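You operate a simulated robot arm through the tools that you are given. There is no shell and no other tool.

You run a simulated robot arm. Do the job below in one go: nothing can be reset, and whatever is moved stays where it is left.

Task
Swap the empty core in the roll holder for the film roll.
Fine: film brake off first; the core goes in the core stand; set the brake to the wrapping card's word last.

The check looks at the end state, three seconds after you hand in, the way a careful person would. Anything else that was tipped, shoved, dropped, spilled or broken makes it a failure.

Robot
A 7-joint arm with a two-finger parallel gripper, fixed in place. Base frame: the origin is at the foot of the arm, x ahead of it, y to its left, z up; the work surface is at about z = 800. Units: mm, degrees, N and s.
With the tool pointing down near the work surface it reaches from about 100 to 660 mm from the base axis. Its first joint turns from -66.0 to 66.0 degrees. Payload 1.57 kg.
The tool frame sits at the grasp point between the pads (the TCP): z along the fingers, y along the line on which they close. The tips reach 30 mm beyond it. Largest opening 80 mm; finger width 17, thickness 12; the body of the gripper, 40 by 82 mm, starts 80 mm behind the TCP.
Orientation is that of the tool frame in the base frame, as a unit quaternion [w, x, y, z]. With the fingers straight down and closing along the base's y, the tool's x points along the base's -x, its y along +y and its z along -z.

Tools
- The arm moves only by the tool send_rows. Its argument "plan" is text: rows parted by semicolons, each of 7 numbers parted by spaces: the turn, a rotation vector about the tool's x, y, z in rad, then the shift along the tool's x, y, z in mm, then the gripper command, from -1 (shut) to 1 (fully open), values between in proportion. In form: ax ay az x y z fingers; .... A call has 1 to 20 rows; each row shifts and turns the commanded pose from where the row before left it, along the tool's axes as they then stand. Rows are played at 5 a second. More than 50 mm and 8.6 degrees between two rows, or a gripper value outside its range, and nothing of the call is played. Where a pose cannot be reached the arm comes as near as it can. A force on the tool above 40 N (or 10 N above the force at the start of the call, whichever is more), or a blocked arm, ends the call early, and 0.2 s more pass. Each finger travels about 72 mm/s and halts on what it meets, pressing with about 29 N; the grip force reading is that of the motor and also rises with nothing between the fingers. The clock runs only during rows and for 0.2 s after the last one: add rows that do not move to give the fingers time. It gives the time, the measured TCP pose, the force on the tool (base axes), the opening and the grip force at its end, in the units of the frame above (readings bear some noise), with the torque about the TCP (base axes, N m) and any sound that the robot's microphone picked up.
- Cameras (640 x 400 px; columns grow to the right, rows downward): "scene" is fixed at [57.3, 433.1, 1424]; the picture's right is [-0.75, -0.66, 0.00], its down [-0.37, 0.42, -0.83] and it looks along [0.55, -0.62, -0.56] (base axes); focal length 264 px, centre (320, 200). "wrist" rides on the gripper at [72, -7, -122] in the tool frame; the picture's right is [0.09, 1.00, 0.00], its down [-0.84, 0.08, -0.54] and it looks along [-0.54, 0.05, 0.84] (tool axes); focal length 238 px, centre (320, 200). There is no depth. A picture from a camera that has moved, and an enlarged one, comes with that camera's place and axes in the base frame and with its lens.
- grab_frame(camera): a new picture of that camera. No time passes.
- enlarge(camera, box): a new picture of the part [left, top, right, bottom] of that camera's present view, enlarged. No time passes.
- close_job(): hands the job in; it is judged then, once.

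Nothing tells you positions but the pictures and the camera data. Unless the task says otherwise, let go and move clear before handing in.

The tools are called as name(argument=value, ...) on one line, values as JSON. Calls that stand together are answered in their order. send_rows: Moves the arm, as the interface text tells. Its arguments: {"type":"object","properties":{"plan":{"type":"string"}},"required":["plan"]} The other tools are called the same way: grab_frame (camera) takes a picture; enlarge (camera, box) takes an enlarged picture of a part of a camera's view; close_job () hands the job in.

At the start:

```text
time_s: 0.0
tcp_pos: [276.4, 156.9, 1267.5]
tool_rot: [0.001, 0.0, 1.0, 0.0]
ft_force: [-0.3, 0.1, -0.2]
ft_torque: [0.01, 0.02, -0.03]
finger_gap: 80.1
finger_force: 0.2
```

scene: 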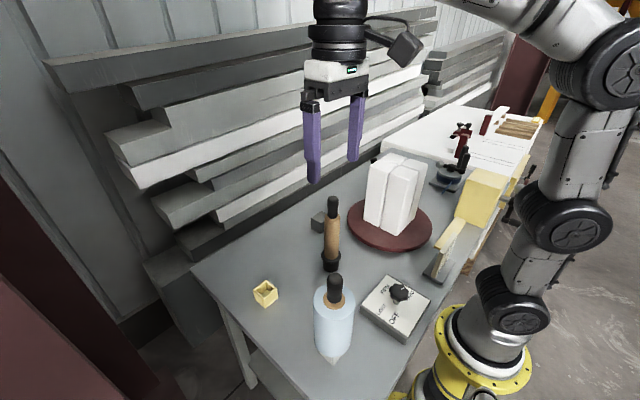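
wrist: 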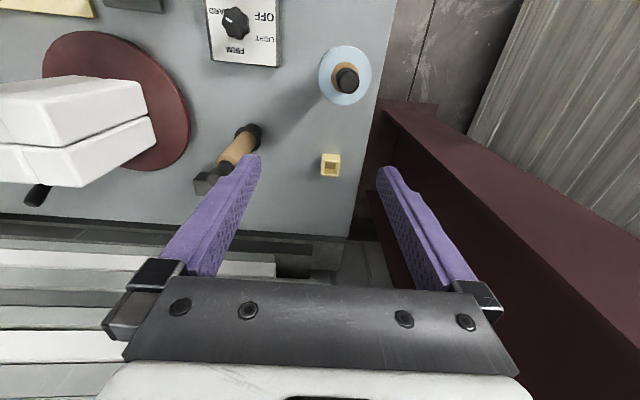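

I see a table with the film roll (blue-white, upright), a holder with an empty brown core, a small yellow square stand, a brake dial with OFF/LIGHT/FIRM/HARD, a turntable with white boxes, and other items. I'll take enlarged pictures first.

enlarge(camera="scene", box=[240, 180, 440, 370])

enlarge(camera="scene", box=[410, 90, 560, 290])

enlarge(camera="wrist", box=[180, 0, 400, 200])

enlarge(camera="scene", box=[340, 260, 440, 350])

```text
2.11 times, centred on (340, 275) of scene
camera zoom: at [57.3, 433.1, 1424.0], right [-0.75, -0.66, 0.0], down [-0.37, 0.42, -0.83], along [0.55, -0.62, -0.56], focal length 557 px, centre (278, 42)
```

zoom: 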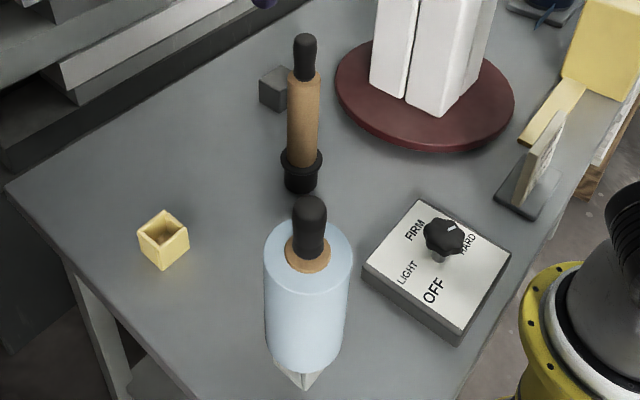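

```text
2.00 times, centred on (485, 190) of scene
camera zoom: at [57.3, 433.1, 1424.0], right [-0.75, -0.66, 0.0], down [-0.37, 0.42, -0.83], along [0.55, -0.62, -0.56], focal length 529 px, centre (-10, 220)
```

zoom: 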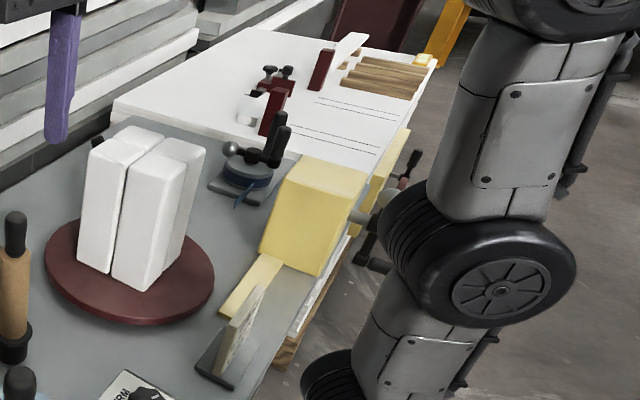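

```text
2.00 times, centred on (290, 100) of wrist
camera zoom: at [204.4, 149.5, 1389.7], right [-0.09, 1.0, 0.0], down [0.84, 0.08, 0.54], along [0.54, 0.05, -0.84], focal length 477 px, centre (380, 400)
```

zoom: 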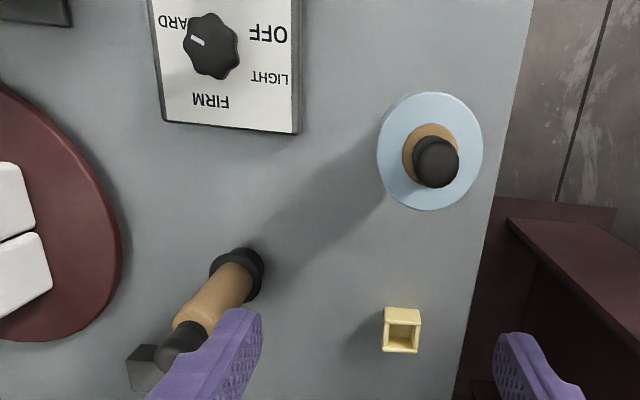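

```text
4.44 times, centred on (390, 305) of scene
camera zoom: at [57.3, 433.1, 1424.0], right [-0.75, -0.66, 0.0], down [-0.37, 0.42, -0.83], along [0.55, -0.62, -0.56], focal length 1175 px, centre (9, -267)
```

zoom: 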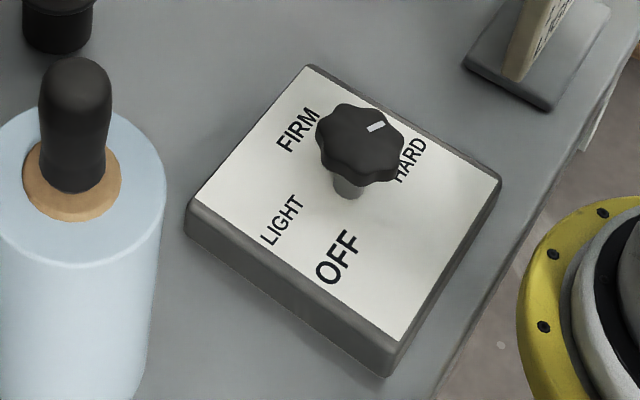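

The brake pointer seems to be near HARD; the core stands in a black holder around (405,-7), the roll is around (237,189), and the yellow stand is around (455,197). I'll look closer at the card, the roll's foot and the holder.

enlarge(camera="scene", box=[420, 200, 500, 290])

enlarge(camera="scene", box=[300, 260, 380, 370])

enlarge(camera="scene", box=[300, 180, 370, 280])

enlarge(camera="scene", box=[235, 265, 295, 315])

enlarge(camera="wrist", box=[180, 110, 280, 210])

enlarge(camera="wrist", box=[290, 20, 400, 200])

```text
4.44 times, centred on (460, 245) of scene
camera zoom: at [57.3, 433.1, 1424.0], right [-0.75, -0.66, 0.0], down [-0.37, 0.42, -0.83], along [0.55, -0.62, -0.56], focal length 1175 px, centre (-302, 0)
```

zoom: 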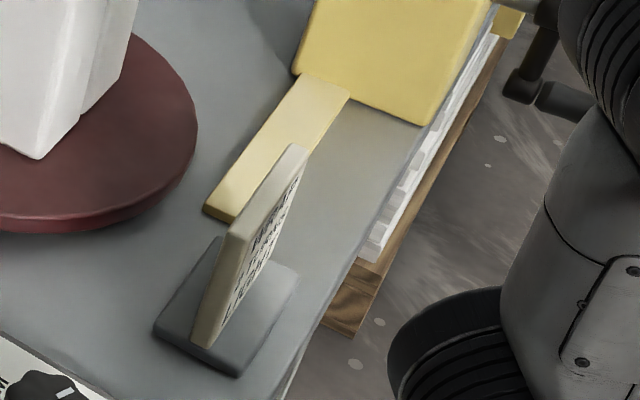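

```text
3.64 times, centred on (340, 315) of scene
camera zoom: at [57.3, 433.1, 1424.0], right [-0.75, -0.66, 0.0], down [-0.37, 0.42, -0.83], along [0.55, -0.62, -0.56], focal length 962 px, centre (247, -218)
```

zoom: 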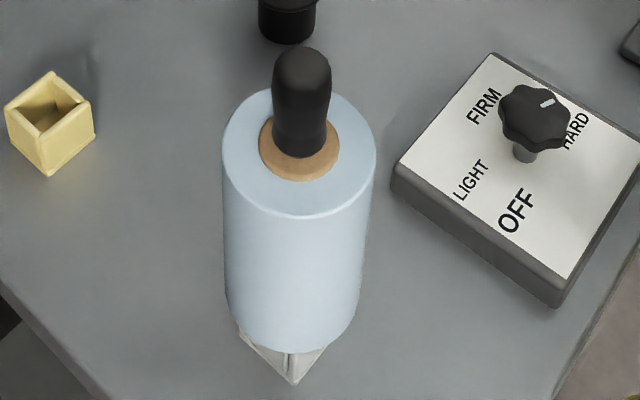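

```text
4.00 times, centred on (335, 230) of scene
camera zoom: at [57.3, 433.1, 1424.0], right [-0.75, -0.66, 0.0], down [-0.37, 0.42, -0.83], along [0.55, -0.62, -0.56], focal length 1058 px, centre (260, 80)
```

zoom: 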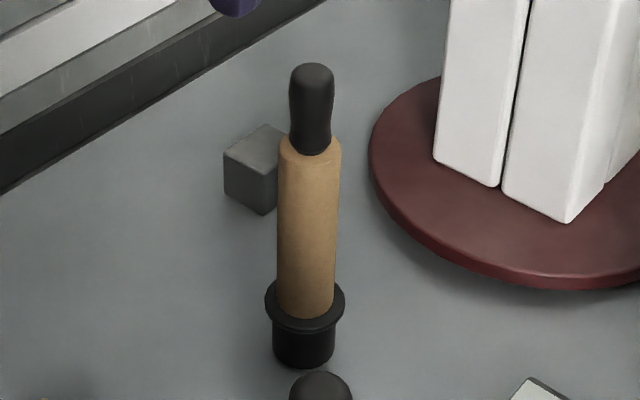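

```text
8.00 times, centred on (265, 290) of scene
camera zoom: at [57.3, 433.1, 1424.0], right [-0.75, -0.66, 0.0], down [-0.37, 0.42, -0.83], along [0.55, -0.62, -0.56], focal length 2116 px, centre (760, -520)
```

zoom: 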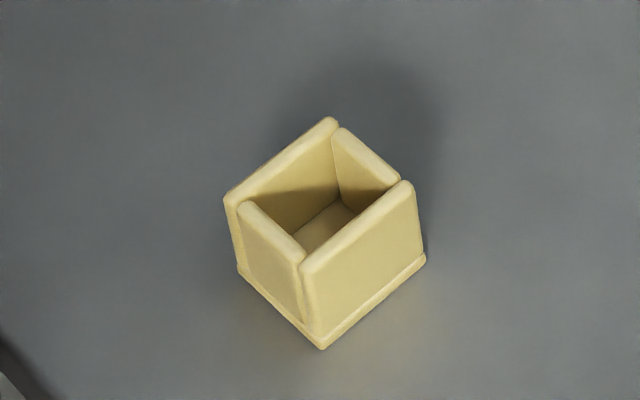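

```text
4.00 times, centred on (230, 160) of wrist
camera zoom: at [204.4, 149.5, 1389.7], right [-0.09, 1.0, 0.0], down [0.84, 0.08, 0.54], along [0.54, 0.05, -0.84], focal length 953 px, centre (680, 360)
```

zoom: 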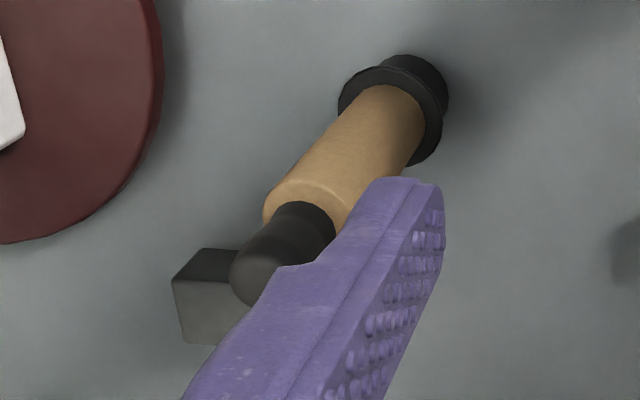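

```text
2.22 times, centred on (345, 110) of wrist
camera zoom: at [204.4, 149.5, 1389.7], right [-0.09, 1.0, 0.0], down [0.84, 0.08, 0.54], along [0.54, 0.05, -0.84], focal length 530 px, centre (264, 400)
```

zoom: 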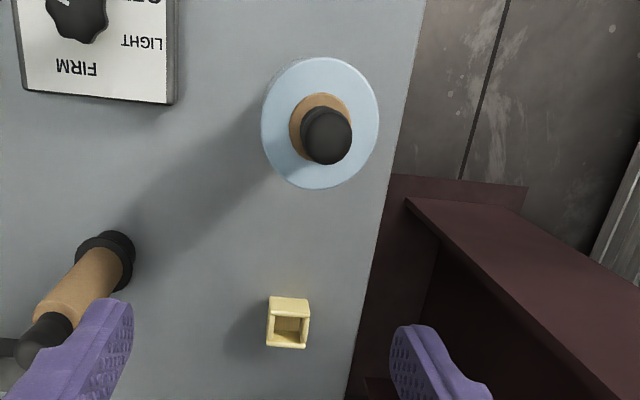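

The core and roll both carry a black grip on top. The roll's foot stands in a white square stand, and the yellow square box looks like the core stand. The card faces the arm's base at around (150,-210), so I'll move the wrist camera high over there to read it.

send_rows(plan="0 0 0 17.4 -34.1 13 1;0 0 0 17.4 -34.1 13 1;0 0 0 17.4 -34.1 13 1;0 0 0 17.4 -34.1 13 1;0 0 0 17.4 -34.1 13 1;0 0 0 17.4 -34.1 13 1;0 0 0 17.4 -34.1 13 1;0 0 0 17.4 -34.1 13 1;0 0 0 17.4 -34.1 13 1;0 0 0 0 0 0 1;0 0 0 0 0 0 1")

grab_frame(camera="wrist")

grab_frame(camera="scene")

```text
time_s: 2.4
tcp_pos: [119.4, -150.9, 1149.7]
tool_rot: [0.0, 0.0, 1.0, 0.0]
ft_force: [-0.1, 1.0, -0.5]
ft_torque: [-0.01, -0.01, 0.03]
finger_gap: 80.3
finger_force: 0.0
```

```text
taken
camera wrist: at [48.1, -157.9, 1272.8], right [-0.09, 1.0, 0.0], down [0.84, 0.08, 0.54], along [0.54, 0.05, -0.84], focal length 238 px, centre (320, 200)
```

wrist: 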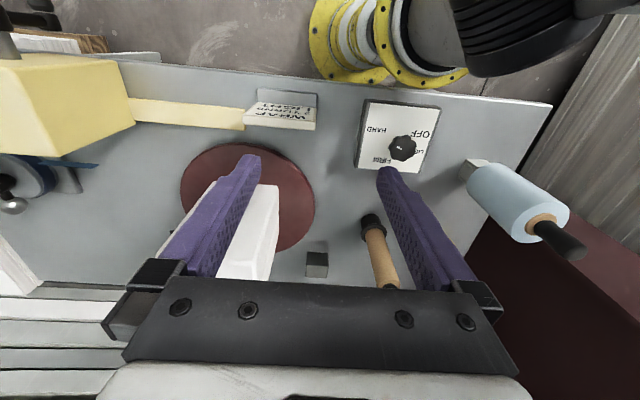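

```text
taken
```

scene: 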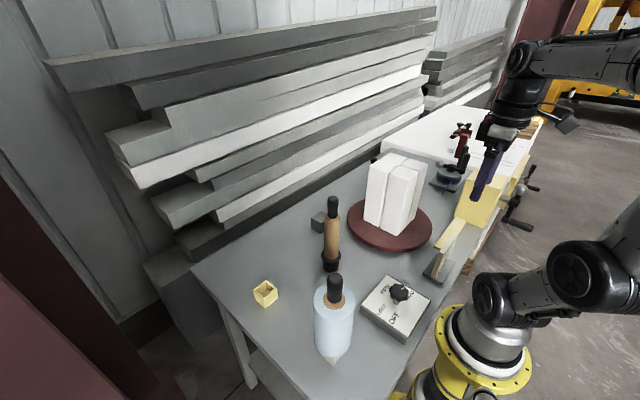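

The card is in view with its text; I'll enlarge it to read, and also look at the dial and the roll's foot.

enlarge(camera="wrist", box=[235, 85, 330, 140])

enlarge(camera="wrist", box=[345, 90, 455, 180])

enlarge(camera="wrist", box=[450, 140, 600, 270])

enlarge(camera="wrist", box=[290, 200, 410, 300])

```text
6.74 times, centred on (282, 112) of wrist
camera zoom: at [48.1, -157.9, 1272.8], right [-0.09, 1.0, 0.0], down [0.84, 0.08, 0.54], along [0.54, 0.05, -0.84], focal length 1606 px, centre (573, 790)
```

zoom: 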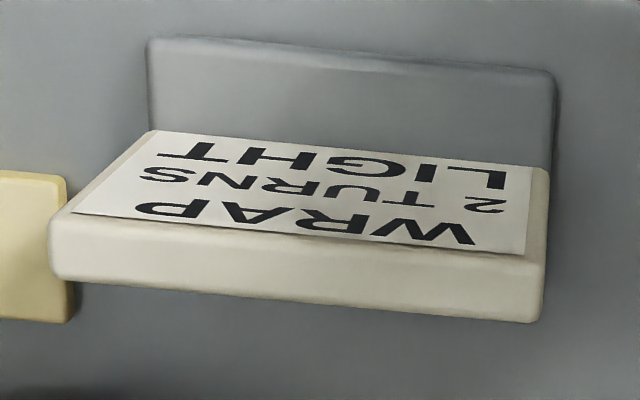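

```text
4.44 times, centred on (400, 135) of wrist
camera zoom: at [48.1, -157.9, 1272.8], right [-0.09, 1.0, 0.0], down [0.84, 0.08, 0.54], along [0.54, 0.05, -0.84], focal length 1059 px, centre (-36, 489)
```

zoom: 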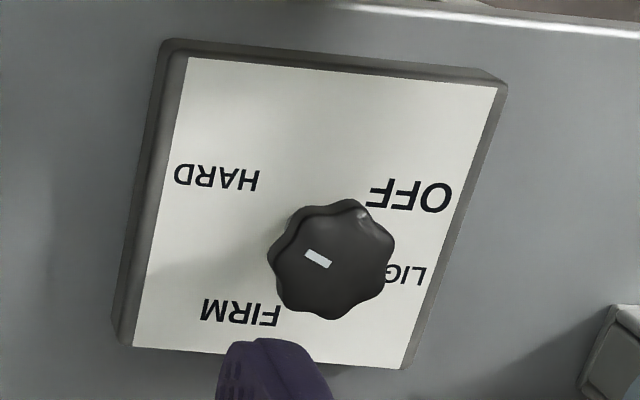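

```text
3.08 times, centred on (525, 205) of wrist
camera zoom: at [48.1, -157.9, 1272.8], right [-0.09, 1.0, 0.0], down [0.84, 0.08, 0.54], along [0.54, 0.05, -0.84], focal length 733 px, centre (-311, 185)
```

zoom: 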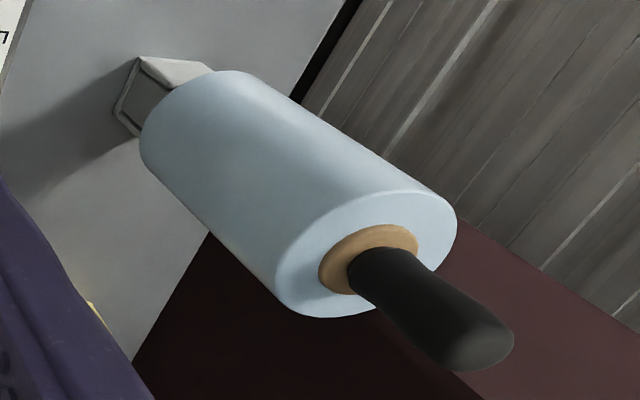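

```text
4.00 times, centred on (350, 250) of wrist
camera zoom: at [48.1, -157.9, 1272.8], right [-0.09, 1.0, 0.0], down [0.84, 0.08, 0.54], along [0.54, 0.05, -0.84], focal length 953 px, centre (200, 0)
```

zoom: 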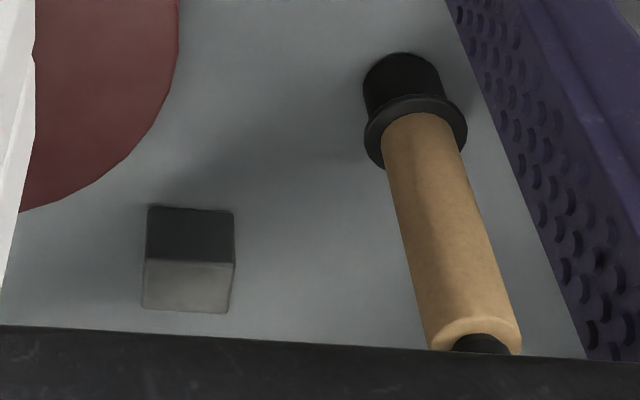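

The card reads "WRAP 2 TURNS LIGHT", so the brake must finish at LIGHT. It now points near HARD. I'll move above the dial for a close look before turning it to OFF.

send_rows(plan="0 0 0 -12.7 30 24 1;0 0 0 -12.7 30 24 1;0 0 0 -12.7 30 24 1;0 0 0 -12.7 30 24 1;0 0 0 -12.7 30 24 1;0 0 0 0 0 0 1;0 0 0 0 0 0 1")

grab_frame(camera="wrist")

enlarge(camera="wrist", box=[230, 40, 410, 180])

```text
time_s: 4.0
tcp_pos: [182.5, -1.3, 1029.9]
tool_rot: [0.0, -0.001, 1.0, -0.001]
ft_force: [-0.9, -0.5, -0.2]
ft_torque: [-0.02, 0.03, 0.03]
finger_gap: 80.0
finger_force: 0.0
```

```text
taken
camera wrist: at [111.4, -8.0, 1153.1], right [-0.09, 1.0, 0.0], down [0.84, 0.08, 0.54], along [0.54, 0.05, -0.84], focal length 238 px, centre (320, 200)
```

wrist: 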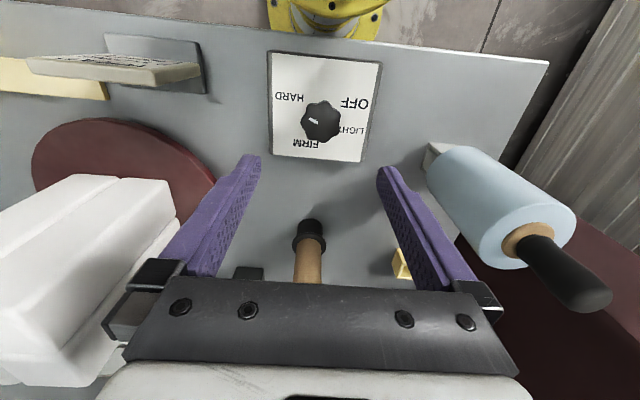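

```text
2.86 times, centred on (320, 110) of wrist
camera zoom: at [111.4, -8.0, 1153.1], right [-0.09, 1.0, 0.0], down [0.84, 0.08, 0.54], along [0.54, 0.05, -0.84], focal length 681 px, centre (320, 457)
```

zoom: 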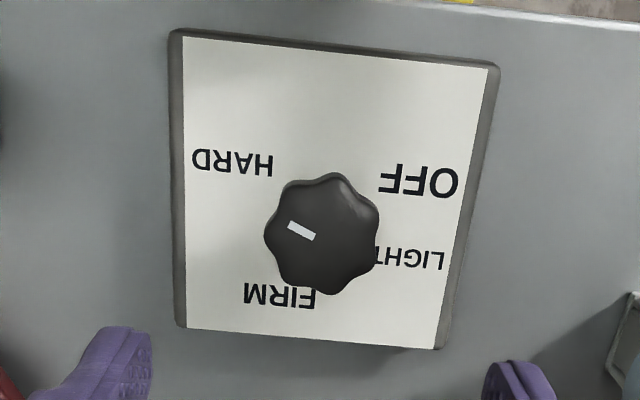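

The pointer is at HARD (about -113° in base), with FIRM about -22°, LIGHT about 66° and OFF about 110°, around a knob axis near (184.5, 0.3) with its top at z≈882. I'll pre-rotate the gripper before gripping the knob.

send_rows(plan="0 0 0 -2 1.6 0 1;0 0 0.14 0 0 0 1;0 0 0.14 0 0 0 1;0 0 0.14 0 0 0 1;0 0 0.14 0 0 0 1;0 0 0.14 0 0 0 1;0 0 0.14 0 0 0 1;0 0 0.14 0 0 0 1;0 0 0.14 0 0 0 1;0 0 0 0 0 0 1;0 0 0 0 0 0 1")

grab_frame(camera="wrist")

grab_frame(camera="scene")

```text
time_s: 6.4
tcp_pos: [185.5, 2.1, 1030.5]
tool_rot: [0.0, 0.531, 0.847, 0.0]
ft_force: [-0.2, -0.6, -0.1]
ft_torque: [0.0, 0.01, -0.03]
finger_gap: 80.0
finger_force: 0.1
```

```text
taken
camera wrist: at [148.2, 62.8, 1152.7], right [0.86, 0.52, 0.0], down [0.43, -0.72, 0.54], along [0.28, -0.46, -0.84], focal length 238 px, centre (320, 200)
```

wrist: 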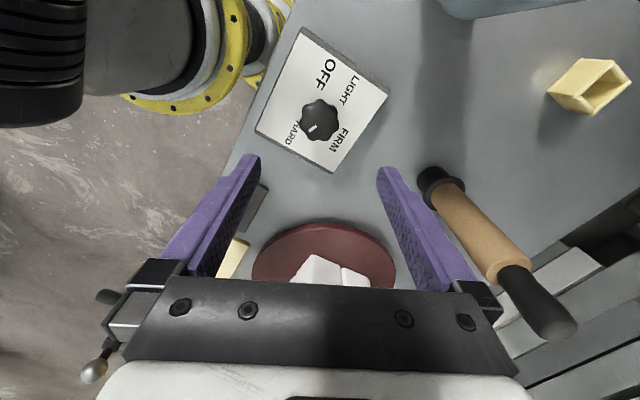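

```text
taken
```

scene: 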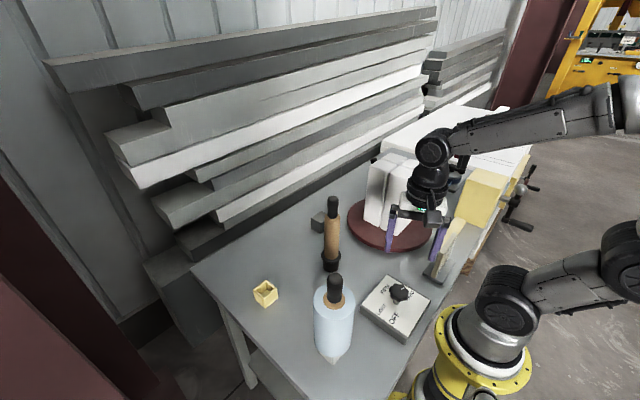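

enlarge(camera="wrist", box=[250, 30, 390, 170])

```text
2.86 times, centred on (320, 100) of wrist
camera zoom: at [148.2, 62.8, 1152.7], right [0.86, 0.52, 0.0], down [0.43, -0.72, 0.54], along [0.28, -0.46, -0.84], focal length 681 px, centre (320, 486)
```

zoom: 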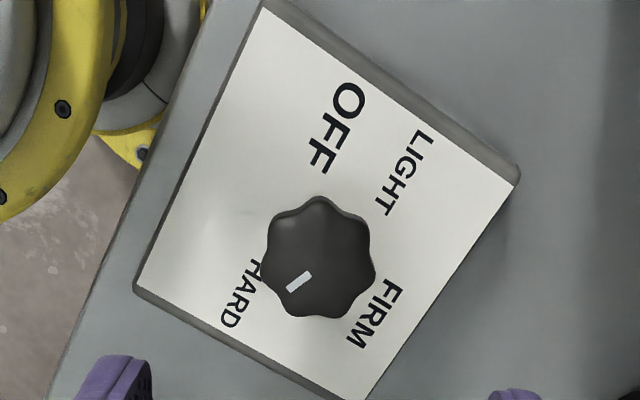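

The knob has seven lobes and its axis is under the TCP to about 1 mm. I'll go straight down to z≈872 with the gripper open.

send_rows(plan="0 0 0 0 0 40 1;0 0 0 0 0 40 1;0 0 0 0 0 40 1;0 0 0 0 0 20 1;0 0 0 0 0 16 1;0 0 0 0 0 0 1")

grab_frame(camera="wrist")

enlarge(camera="scene", box=[330, 230, 460, 340])

```text
time_s: 7.8
tcp_pos: [184.7, 2.1, 873.7]
tool_rot: [0.0, 0.53, 0.848, -0.001]
ft_force: [-0.5, 0.2, -0.2]
ft_torque: [-0.02, 0.01, -0.01]
finger_gap: 80.1
finger_force: 0.2
```

```text
taken
camera wrist: at [148.1, 62.7, 996.5], right [0.86, 0.52, 0.0], down [0.43, -0.72, 0.54], along [0.28, -0.46, -0.84], focal length 238 px, centre (320, 200)
```

wrist: 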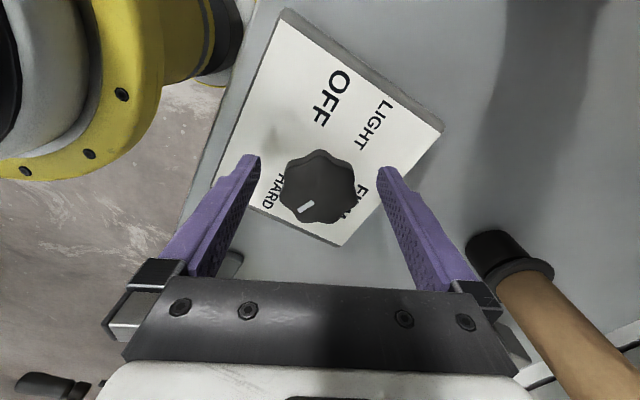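

```text
3.64 times, centred on (395, 285) of scene
camera zoom: at [57.3, 433.1, 1424.0], right [-0.75, -0.66, 0.0], down [-0.37, 0.42, -0.83], along [0.55, -0.62, -0.56], focal length 962 px, centre (47, -109)
```

zoom: 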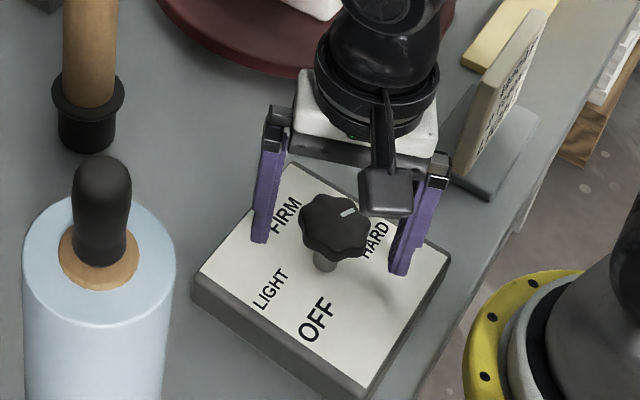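

The fingers straddle the knob evenly. Now I'll close on it.

send_rows(plan="0 0 0 0 0 0 -1;0 0 0 0 0 0 -1;0 0 0 0 0 0 -1;0 0 0 0 0 0 -1")

grab_frame(camera="wrist")

```text
time_s: 8.8
tcp_pos: [184.2, 0.3, 874.1]
tool_rot: [-0.001, 0.531, 0.847, -0.001]
ft_force: [-5.2, -2.6, 0.8]
ft_torque: [0.13, -0.03, 0.03]
finger_gap: 44.3
finger_force: 45.4
```

```text
taken
camera wrist: at [147.7, 62.6, 996.6], right [0.86, 0.52, 0.0], down [0.44, -0.72, 0.54], along [0.28, -0.46, -0.84], focal length 238 px, centre (320, 200)
```

wrist: 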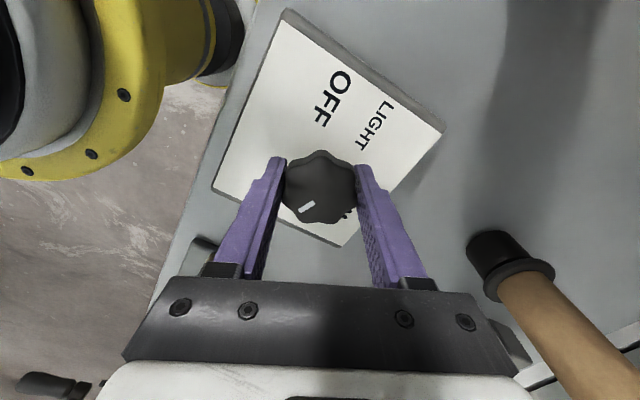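

I hold the knob (44 mm gap), with a small side load that I'll relieve. I'll start turning counter-clockwise (seen from above) toward OFF.

send_rows(plan="0 0 0 0 -1 0 -1;0 0 -0.1 0 0 0 -1;0 0 -0.12 0 0 0 -1;0 0 -0.12 0 0 0 -1;0 0 0 0 0 0 -1")

enlarge(camera="wrist", box=[220, 60, 420, 260])

```text
time_s: 10.0
tcp_pos: [183.7, 1.0, 874.8]
tool_rot: [0.001, 0.379, 0.926, 0.0]
ft_force: [-0.1, 2.8, -7.1]
ft_torque: [-0.04, 0.11, -0.02]
finger_gap: 44.1
finger_force: 45.0
```

```text
2.00 times, centred on (320, 160) of wrist
camera zoom: at [128.6, 46.3, 996.6], right [0.63, 0.77, 0.0], down [0.65, -0.53, 0.54], along [0.42, -0.34, -0.84], focal length 477 px, centre (320, 280)
```

zoom: 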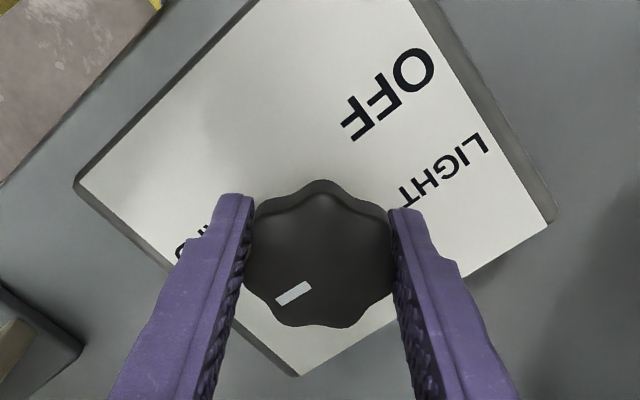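

The knob turned with the gripper with low forces. I'll keep turning.

send_rows(plan="0 0 -0.14 0 0 0 -1;0 0 -0.14 0 0 0 -1;0 0 -0.14 0 0 0 -1;0 0 -0.14 0 0 0 -1;0 0 -0.14 0 0 0 -1;0 0 -0.14 0 0 0 -1;0 0 0 0 0 0 -1")

enlarge(camera="wrist", box=[220, 60, 420, 260])

```text
time_s: 11.6
tcp_pos: [183.1, -0.4, 873.8]
tool_rot: [0.0, -0.032, 0.999, -0.001]
ft_force: [-5.2, -20.8, -1.7]
ft_torque: [-0.21, -0.45, -0.01]
finger_gap: 44.5
finger_force: 45.3
```

```text
2.00 times, centred on (320, 160) of wrist
camera zoom: at [113.1, -11.2, 996.7], right [-0.15, 0.99, 0.0], down [0.83, 0.13, 0.54], along [0.53, 0.08, -0.84], focal length 477 px, centre (320, 280)
```

zoom: 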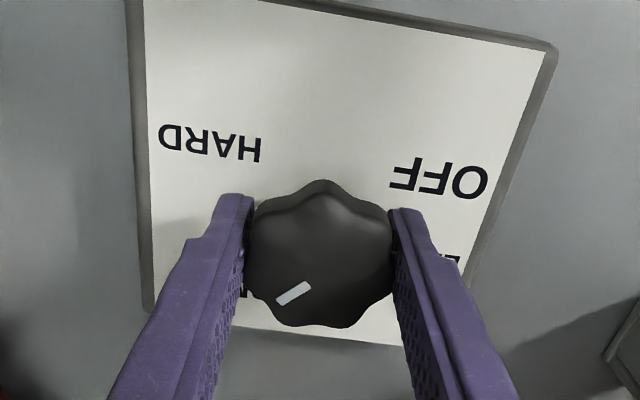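

The knob follows, with about 20 N side load in -y, so the axis is slightly off my command. I'll shift about 1.5 mm to relieve it and see.

send_rows(plan="0 0 0 0.5 -1.5 0 -1;0 0 0 0 0 0 -1")

```text
time_s: 12.2
tcp_pos: [185.5, -0.8, 873.7]
tool_rot: [0.0, -0.03, 1.0, 0.0]
ft_force: [0.8, 21.2, -2.9]
ft_torque: [0.1, 0.81, 0.03]
finger_gap: 44.2
finger_force: 45.1
```

send_rows(plan="0 0 0 0 0.75 0 -1;0 0 0 0 0 0 -1")

```text
time_s: 12.8
tcp_pos: [184.8, -0.5, 873.2]
tool_rot: [0.001, -0.031, 1.0, 0.0]
ft_force: [1.7, 14.1, -5.1]
ft_torque: [0.19, 0.19, -0.01]
finger_gap: 44.2
finger_force: 44.7
```

send_rows(plan="0 0 0 0 0.4 0 -1;0 0 0 0 0 0 -1")

```text
time_s: 13.4
tcp_pos: [183.3, -1.4, 874.3]
tool_rot: [0.0, -0.031, 1.0, -0.001]
ft_force: [-2.6, 0.6, 0.8]
ft_torque: [0.06, -0.56, 0.0]
finger_gap: 44.2
finger_force: 45.0
```

send_rows(plan="0 0 -0.13 0 0 0 -1;0 0 -0.13 0 0 0 -1;0 0 -0.13 0 0 0 -1;0 0 -0.13 0 0 0 -1;0 0 0 0 0 0 -1")

```text
time_s: 14.6
tcp_pos: [184.0, -2.4, 875.1]
tool_rot: [0.001, -0.288, 0.958, -0.001]
ft_force: [6.0, -22.7, -17.5]
ft_torque: [0.05, -0.31, -0.09]
finger_gap: 44.2
finger_force: 44.6
```

send_rows(plan="0 0 0 0 -0.6 0.4 -1;0 0 0 0 0 0 -1")

enlarge(camera="wrist", box=[220, 60, 420, 260])

```text
time_s: 15.2
tcp_pos: [184.1, -0.2, 874.5]
tool_rot: [0.0, -0.286, 0.958, -0.001]
ft_force: [-1.2, -17.5, 2.6]
ft_torque: [-0.22, -0.17, -0.06]
finger_gap: 44.1
finger_force: 44.7
```

```text
2.00 times, centred on (320, 160) of wrist
camera zoom: at [128.0, -45.6, 996.7], right [-0.62, 0.78, 0.0], down [0.66, 0.52, 0.54], along [0.42, 0.34, -0.84], focal length 477 px, centre (320, 280)
```

zoom: 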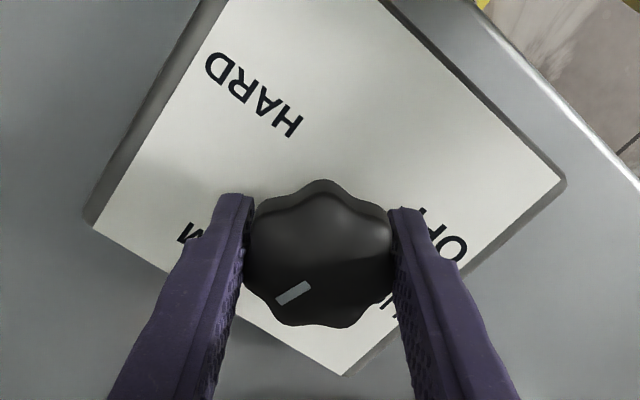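

send_rows(plan="0 0 0 -1.2 -0.3 0 -1;0 0 0 0 0 0 -1")

send_rows(plan="0 0 -0.12 0 0 0 -1;0 0 -0.12 0 0 0 -1;0 0 -0.12 0 0 0 -1;0 0 -0.12 0 0 0 -1;0 0 0 0 0 0 -1")

```text
time_s: 15.8
tcp_pos: [185.6, -1.0, 873.2]
tool_rot: [-0.002, -0.286, 0.958, 0.0]
ft_force: [-9.8, -15.2, 21.2]
ft_torque: [-0.42, 0.06, 0.0]
finger_gap: 44.0
finger_force: 44.9
```

```text
time_s: 17.0
tcp_pos: [185.0, -0.5, 873.9]
tool_rot: [-0.001, -0.506, 0.862, 0.0]
ft_force: [-8.6, 12.2, 15.9]
ft_torque: [0.95, -0.16, 0.03]
finger_gap: 43.7
finger_force: 44.9
```

The pointer should now be near +12° (past FIRM). I'll open, lift, rotate the gripper back and take a second grip to finish the turn to OFF.

send_rows(plan="0 0 0 0 0 0 1;0 0 0 0 0 0 1;0 0 0 0 0 0 1;0 0 0 0 0 0 1;0 0 0 0 0 -35 1;0 0 0 0 0 -35 1;0 0 0 0 0 0 1")

grab_frame(camera="wrist")

enlarge(camera="scene", box=[330, 230, 460, 340])

```text
time_s: 18.6
tcp_pos: [186.6, -1.3, 944.9]
tool_rot: [-0.001, -0.506, 0.863, 0.0]
ft_force: [0.5, -0.9, 0.4]
ft_torque: [0.03, -0.01, -0.04]
finger_gap: 79.8
finger_force: 0.0
```

```text
taken
camera wrist: at [156.7, -66.9, 1067.3], right [-0.91, 0.41, 0.0], down [0.34, 0.77, 0.54], along [0.22, 0.5, -0.84], focal length 238 px, centre (320, 200)
```

wrist: 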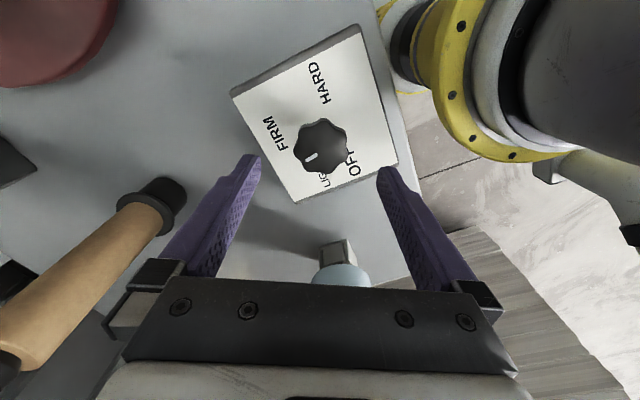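

```text
3.64 times, centred on (395, 285) of scene
camera zoom: at [57.3, 433.1, 1424.0], right [-0.75, -0.66, 0.0], down [-0.37, 0.42, -0.83], along [0.55, -0.62, -0.56], focal length 962 px, centre (47, -109)
```

zoom: 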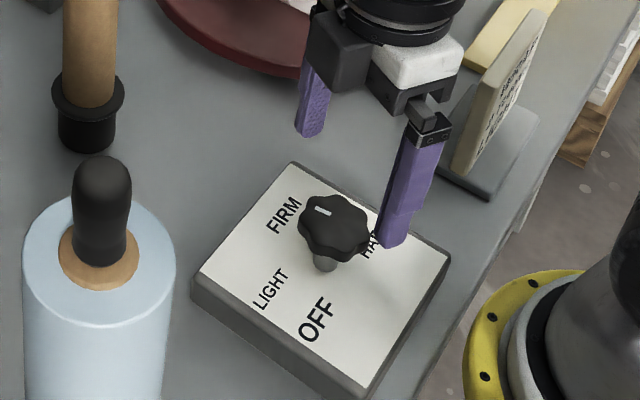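

enlarge(camera="wrist", box=[250, 80, 390, 210])

```text
3.08 times, centred on (320, 145) of wrist
camera zoom: at [156.7, -66.9, 1067.3], right [-0.91, 0.41, 0.0], down [0.34, 0.77, 0.54], along [0.22, 0.5, -0.84], focal length 733 px, centre (320, 369)
```

zoom: 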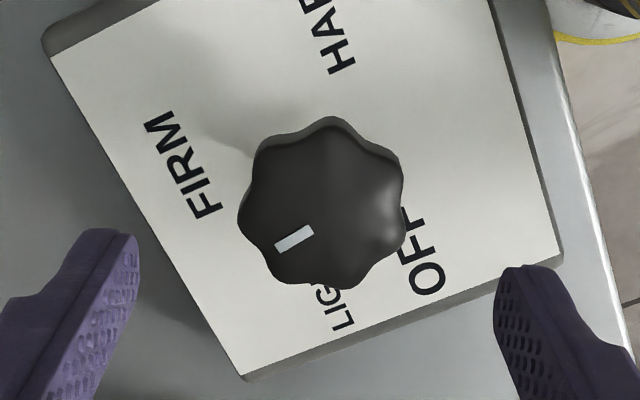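

The pointer is now about +3° (between FIRM and LIGHT), so about 107° more is needed. I'll rotate the gripper back by ~116° above the knob.

send_rows(plan="0 0 0.135 0 0 0 1;0 0 0.135 0 0 0 1;0 0 0.135 0 0 0 1;0 0 0.135 0 0 0 1;0 0 0.135 0 0 0 1;0 0 0.135 0 0 0 1;0 0 0.135 0 0 0 1;0 0 0.135 0 0 0 1;0 0 0.135 0 0 0 1;0 0 0.135 0 0 0 1;0 0 0.135 0 0 0 1;0 0 0.135 0 0 0 1;0 0 0.135 0 0 0 1;0 0 0.135 0 0 0 1;0 0 0.135 0 0 0 1;0 0 0 0 0 0 1;0 0 0 0 0 0 1")

enlarge(camera="wrist", box=[240, 60, 400, 230])

```text
time_s: 22.2
tcp_pos: [185.5, -0.1, 943.8]
tool_rot: [0.0, 0.463, 0.886, 0.0]
ft_force: [0.8, 0.1, 0.4]
ft_torque: [-0.01, 0.02, 0.0]
finger_gap: 79.7
finger_force: 0.0
```

```text
2.35 times, centred on (320, 145) of wrist
camera zoom: at [139.2, 55.3, 1066.1], right [0.77, 0.64, 0.0], down [0.54, -0.64, 0.54], along [0.35, -0.41, -0.84], focal length 561 px, centre (320, 329)
```

zoom: 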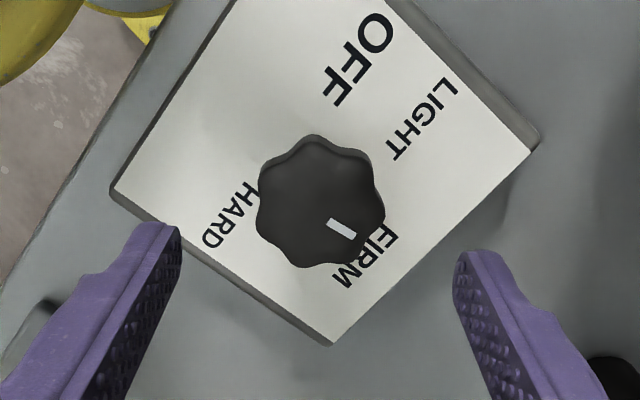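

send_rows(plan="0 0 0 0 0 35 1;0 0 0 0 0 36 1;0 0 0 0 0 0 1;0 0 0 0 0 0 -1;0 0 0 0 0 0 -1;0 0 0 0 0 0 -1;0 0 0 0 0 0 -1;0 0 0 0 0 0 -1")

enlarge(camera="wrist", box=[220, 60, 420, 260])

```text
time_s: 24.0
tcp_pos: [186.9, -0.1, 872.2]
tool_rot: [-0.001, 0.463, 0.886, 0.0]
ft_force: [1.3, -1.1, -16.2]
ft_torque: [0.05, -0.67, -0.01]
finger_gap: 44.7
finger_force: 45.2
```

```text
2.00 times, centred on (320, 160) of wrist
camera zoom: at [138.9, 54.9, 994.8], right [0.76, 0.64, 0.0], down [0.54, -0.64, 0.54], along [0.35, -0.41, -0.84], focal length 477 px, centre (320, 280)
```

zoom: 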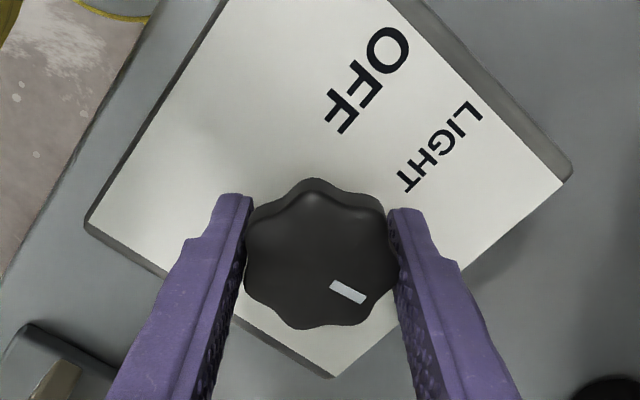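

send_rows(plan="0 0 -0.125 0 0 0 -1;0 0 -0.125 0 0 0 -1;0 0 -0.125 0 0 0 -1;0 0 -0.125 0 0 0 -1;0 0 -0.125 0 0 0 -1;0 0 0 0 0 0 -1")

```text
time_s: 25.0
tcp_pos: [185.4, -1.5, 872.0]
tool_rot: [0.0, 0.235, 0.972, 0.001]
ft_force: [4.0, 2.6, -5.6]
ft_torque: [0.34, 0.6, 0.01]
finger_gap: 44.9
finger_force: 45.3
stopped in row 5: the force on the tool passed its limit at 41 N (the readings are from after the stop); the commanded pose is now the measured one
```

send_rows(plan="0 0 -0.08 0 0 0 -1;0 0 -0.08 0 0 0 -1;0 0 -0.08 0 0 0 -1;0 0 -0.08 0 0 0 -1;0 0 0 0 0 0 -1")

enlarge(camera="wrist", box=[220, 60, 420, 260])

```text
time_s: 26.2
tcp_pos: [185.8, 0.0, 872.8]
tool_rot: [0.001, 0.077, 0.997, 0.0]
ft_force: [5.0, 4.8, -10.5]
ft_torque: [0.34, -0.08, 0.03]
finger_gap: 44.9
finger_force: 44.8
```

```text
2.00 times, centred on (320, 160) of wrist
camera zoom: at [113.5, 4.3, 994.9], right [0.06, 1.0, 0.0], down [0.84, -0.05, 0.54], along [0.54, -0.03, -0.84], focal length 477 px, centre (320, 280)
```

zoom: 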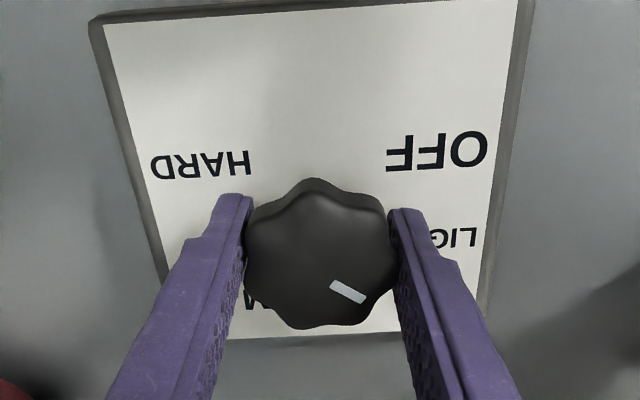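

send_rows(plan="0 0 -0.08 0 0 0 -1;0 0 -0.08 0 0 0 -1;0 0 -0.08 0 0 0 -1;0 0 -0.08 0 0 0 -1;0 0 -0.08 0 0 0 -1;0 0 -0.08 0 0 0 -1;0 0 0 0 0 0 -1")

```text
time_s: 27.8
tcp_pos: [184.9, -0.4, 871.9]
tool_rot: [0.0, -0.163, 0.987, 0.0]
ft_force: [9.2, 12.0, -21.0]
ft_torque: [0.68, -0.35, -0.02]
finger_gap: 44.6
finger_force: 44.8
```

send_rows(plan="0 0 0 -0.2 0.3 0.5 -1;0 0 -0.08 0 0 0 -1;0 0 -0.08 0 0 0 -1;0 0 -0.08 0 0 0 -1;0 0 -0.08 0 0 0 -1;0 0 -0.08 0 0 0 -1;0 0 0 0 0 0 -1")

grab_frame(camera="wrist")

enlarge(camera="wrist", box=[220, 60, 420, 260])

enlarge(camera="scene", box=[340, 240, 450, 340])

```text
time_s: 29.4
tcp_pos: [185.1, -0.6, 872.8]
tool_rot: [-0.001, -0.356, 0.935, 0.0]
ft_force: [-5.1, 0.2, 37.5]
ft_torque: [-0.04, 0.66, 0.0]
finger_gap: 44.8
finger_force: 45.0
```

```text
taken
camera wrist: at [136.2, -52.6, 994.9], right [-0.73, 0.68, 0.0], down [0.57, 0.61, 0.54], along [0.37, 0.4, -0.84], focal length 238 px, centre (320, 200)
```

wrist: 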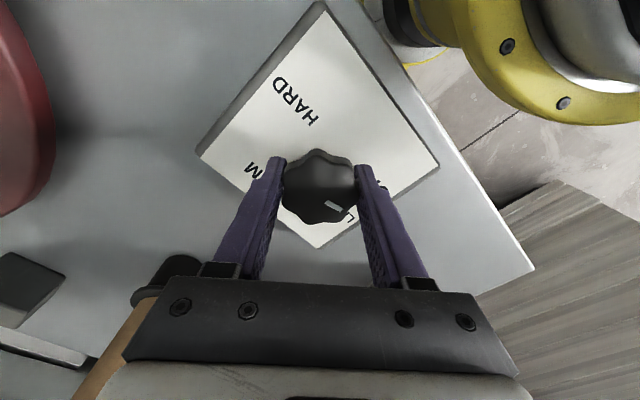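

```text
2.00 times, centred on (320, 160) of wrist
camera zoom: at [136.2, -52.6, 994.9], right [-0.73, 0.68, 0.0], down [0.57, 0.61, 0.54], along [0.37, 0.4, -0.84], focal length 477 px, centre (320, 280)
```

zoom: 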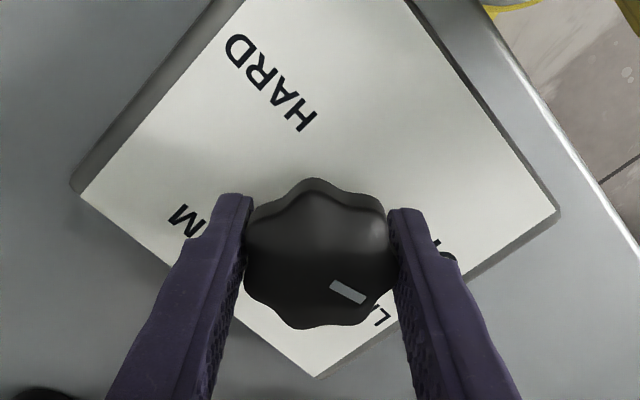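

```text
4.00 times, centred on (395, 290) of scene
camera zoom: at [57.0, 433.1, 1424.0], right [-0.75, -0.66, 0.0], down [-0.37, 0.42, -0.83], along [0.55, -0.62, -0.56], focal length 1058 px, centre (20, -160)
```

zoom: 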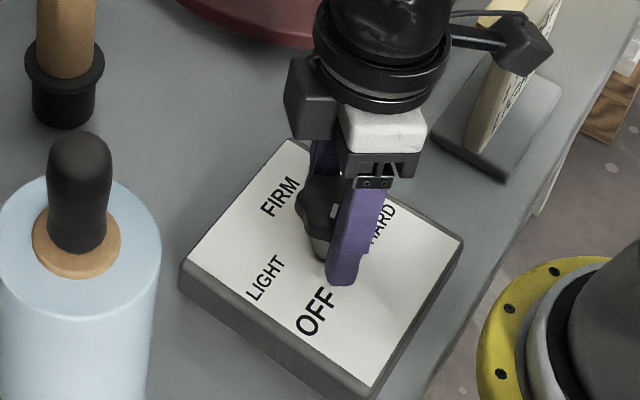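

send_rows(plan="0 0 0 0 0 -0.35 -1;0 0 0 0 0 0 -1")

send_rows(plan="0 0 -0.06 0 0 0 -1;0 0 -0.06 0 0 0 -1;0 0 -0.06 0 0 0 -1;0 0 0 0 0 0 -1")

enlarge(camera="wrist", box=[220, 60, 420, 260])

```text
time_s: 30.0
tcp_pos: [185.5, -1.3, 872.9]
tool_rot: [0.0, -0.354, 0.935, 0.001]
ft_force: [-4.8, 1.3, 33.8]
ft_torque: [0.29, 0.04, 0.02]
finger_gap: 45.0
finger_force: 44.5
```

```text
time_s: 31.0
tcp_pos: [185.1, 0.4, 871.8]
tool_rot: [0.0, -0.437, 0.899, 0.001]
ft_force: [3.5, 1.1, 1.6]
ft_torque: [-0.04, -0.54, -0.55]
finger_gap: 44.5
finger_force: 44.8
```

```text
2.00 times, centred on (320, 160) of wrist
camera zoom: at [146.2, -60.6, 994.6], right [-0.84, 0.54, 0.0], down [0.46, 0.71, 0.54], along [0.29, 0.46, -0.84], focal length 477 px, centre (320, 280)
```

zoom: 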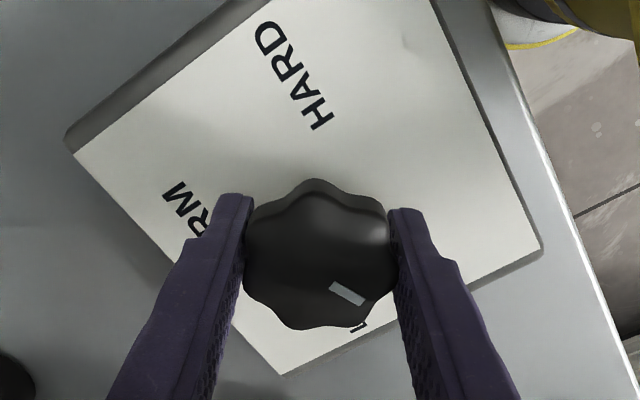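

Torque has risen to -0.55 N·m about z, which suggests the OFF stop. I'll release, lift clear and check the pointer.

send_rows(plan="0 0 0 0 0 0 1;0 0 0 0 0 0 1;0 0 0 0 0 0 1;0 0 0 0 0 0 1;0 0 0 0 0 -40 1;0 0 0 0 0 -40 1;0 0 0 0 0 -40 1;0 0 0 0 0 0 1")

enlarge(camera="wrist", box=[240, 40, 400, 200])

enlarge(camera="scene", box=[340, 240, 450, 340])

```text
time_s: 32.8
tcp_pos: [184.9, -0.4, 992.5]
tool_rot: [0.0, -0.437, 0.899, 0.001]
ft_force: [0.2, 0.4, -0.2]
ft_torque: [0.05, 0.0, -0.03]
finger_gap: 79.8
finger_force: 0.2
```

```text
2.50 times, centred on (320, 120) of wrist
camera zoom: at [145.8, -60.6, 1115.3], right [-0.84, 0.54, 0.0], down [0.46, 0.71, 0.54], along [0.29, 0.46, -0.84], focal length 596 px, centre (320, 400)
```

zoom: 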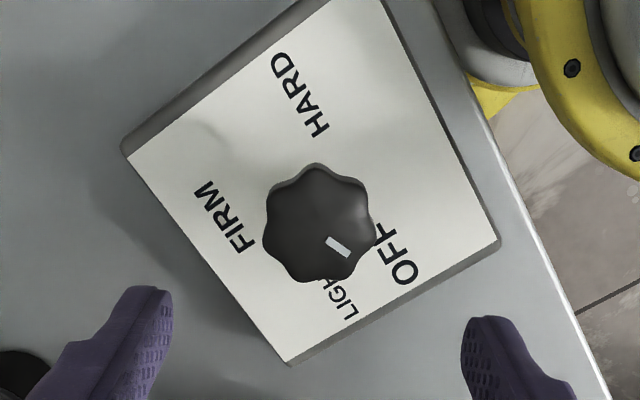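

```text
4.00 times, centred on (395, 290) of scene
camera zoom: at [57.3, 433.1, 1424.0], right [-0.75, -0.66, 0.0], down [-0.37, 0.42, -0.83], along [0.55, -0.62, -0.56], focal length 1058 px, centre (20, -160)
```

zoom: 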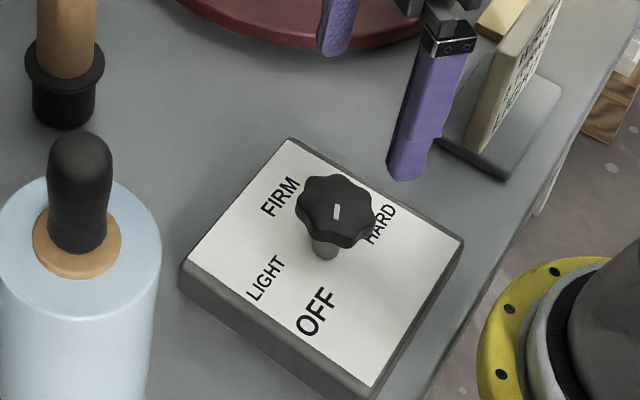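

enlarge(camera="wrist", box=[285, 95, 355, 160])

enlarge(camera="scene", box=[380, 270, 420, 300])

```text
6.15 times, centred on (320, 128) of wrist
camera zoom: at [145.8, -60.6, 1115.3], right [-0.84, 0.54, 0.0], down [0.46, 0.71, 0.54], along [0.29, 0.46, -0.84], focal length 1467 px, centre (320, 646)
```

zoom: 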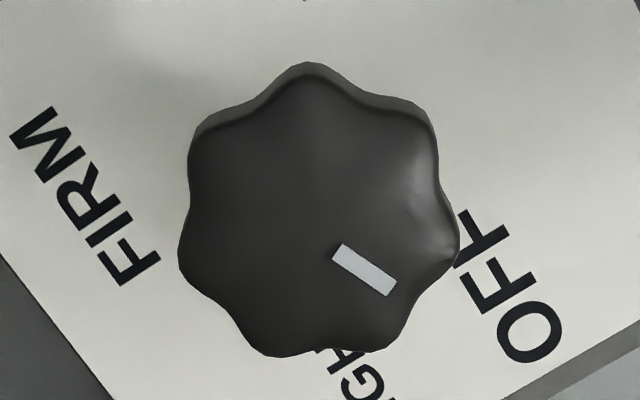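

```text
13.33 times, centred on (400, 285) of scene
camera zoom: at [57.3, 433.1, 1424.0], right [-0.75, -0.66, 0.0], down [-0.37, 0.42, -0.83], along [0.55, -0.62, -0.56], focal length 3526 px, centre (-747, -933)
```

zoom: 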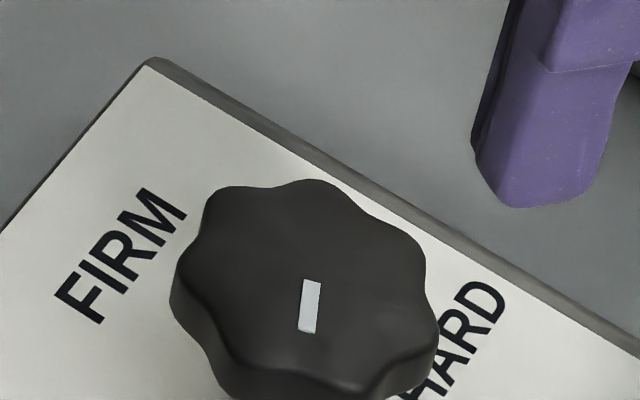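

The pointer now measures 110°, matching the OFF mark, so the brake is off. Next I'll go above the empty core (about (405,-10), grip top z≈1055) to measure it.

send_rows(plan="0 0 0.1294 0 0 -29.6 1;0 0 0.1294 0 0 -29.6 1;0 0 0.1294 0 0 -29.6 1;0 0 0.1294 0 0 -29.6 1;0 0 0.1294 0 0 -29.6 1;0 0 0.1294 0 0 -29.6 1;0 0 0.1294 0 0 -29.6 1;0 0 0 -44 -2 0 1;0 0 0 -44 -2 0 1;0 0 0 -44 -2 0 1;0 0 0 -44 -2 0 1;0 0 0 -44 -2 0 1;0 0 0 0 0 0 1;0 0 0 0 0 0 1")

grab_frame(camera="wrist")

grab_frame(camera="scene")

enlarge(camera="wrist", box=[240, 40, 400, 180])

```text
time_s: 35.8
tcp_pos: [405.7, -10.0, 1198.9]
tool_rot: [-0.001, 0.0, 1.0, 0.0]
ft_force: [-0.2, -0.3, 0.5]
ft_torque: [0.01, -0.03, -0.03]
finger_gap: 80.0
finger_force: 0.0
```

```text
taken
camera wrist: at [333.9, -17.0, 1321.9], right [-0.09, 1.0, 0.0], down [0.84, 0.08, 0.54], along [0.54, 0.05, -0.84], focal length 238 px, centre (320, 200)
```

wrist: 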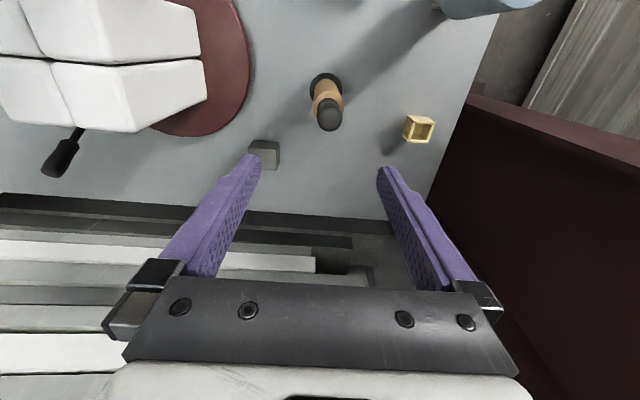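

```text
taken
```

scene: 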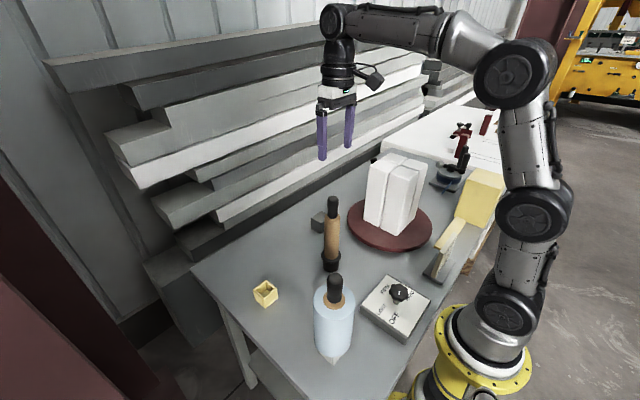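

```text
2.86 times, centred on (320, 110) of wrist
camera zoom: at [333.9, -17.0, 1321.9], right [-0.09, 1.0, 0.0], down [0.84, 0.08, 0.54], along [0.54, 0.05, -0.84], focal length 681 px, centre (320, 457)
```

zoom: 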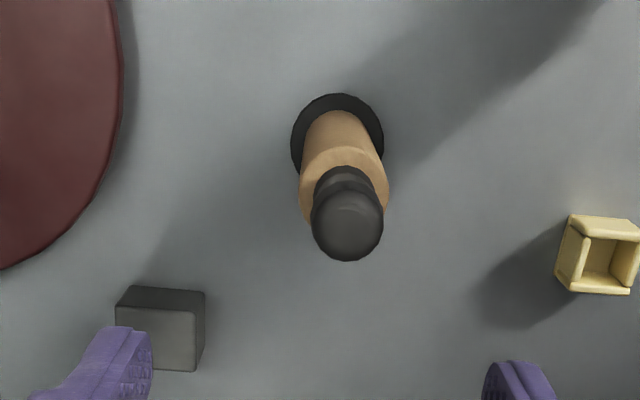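

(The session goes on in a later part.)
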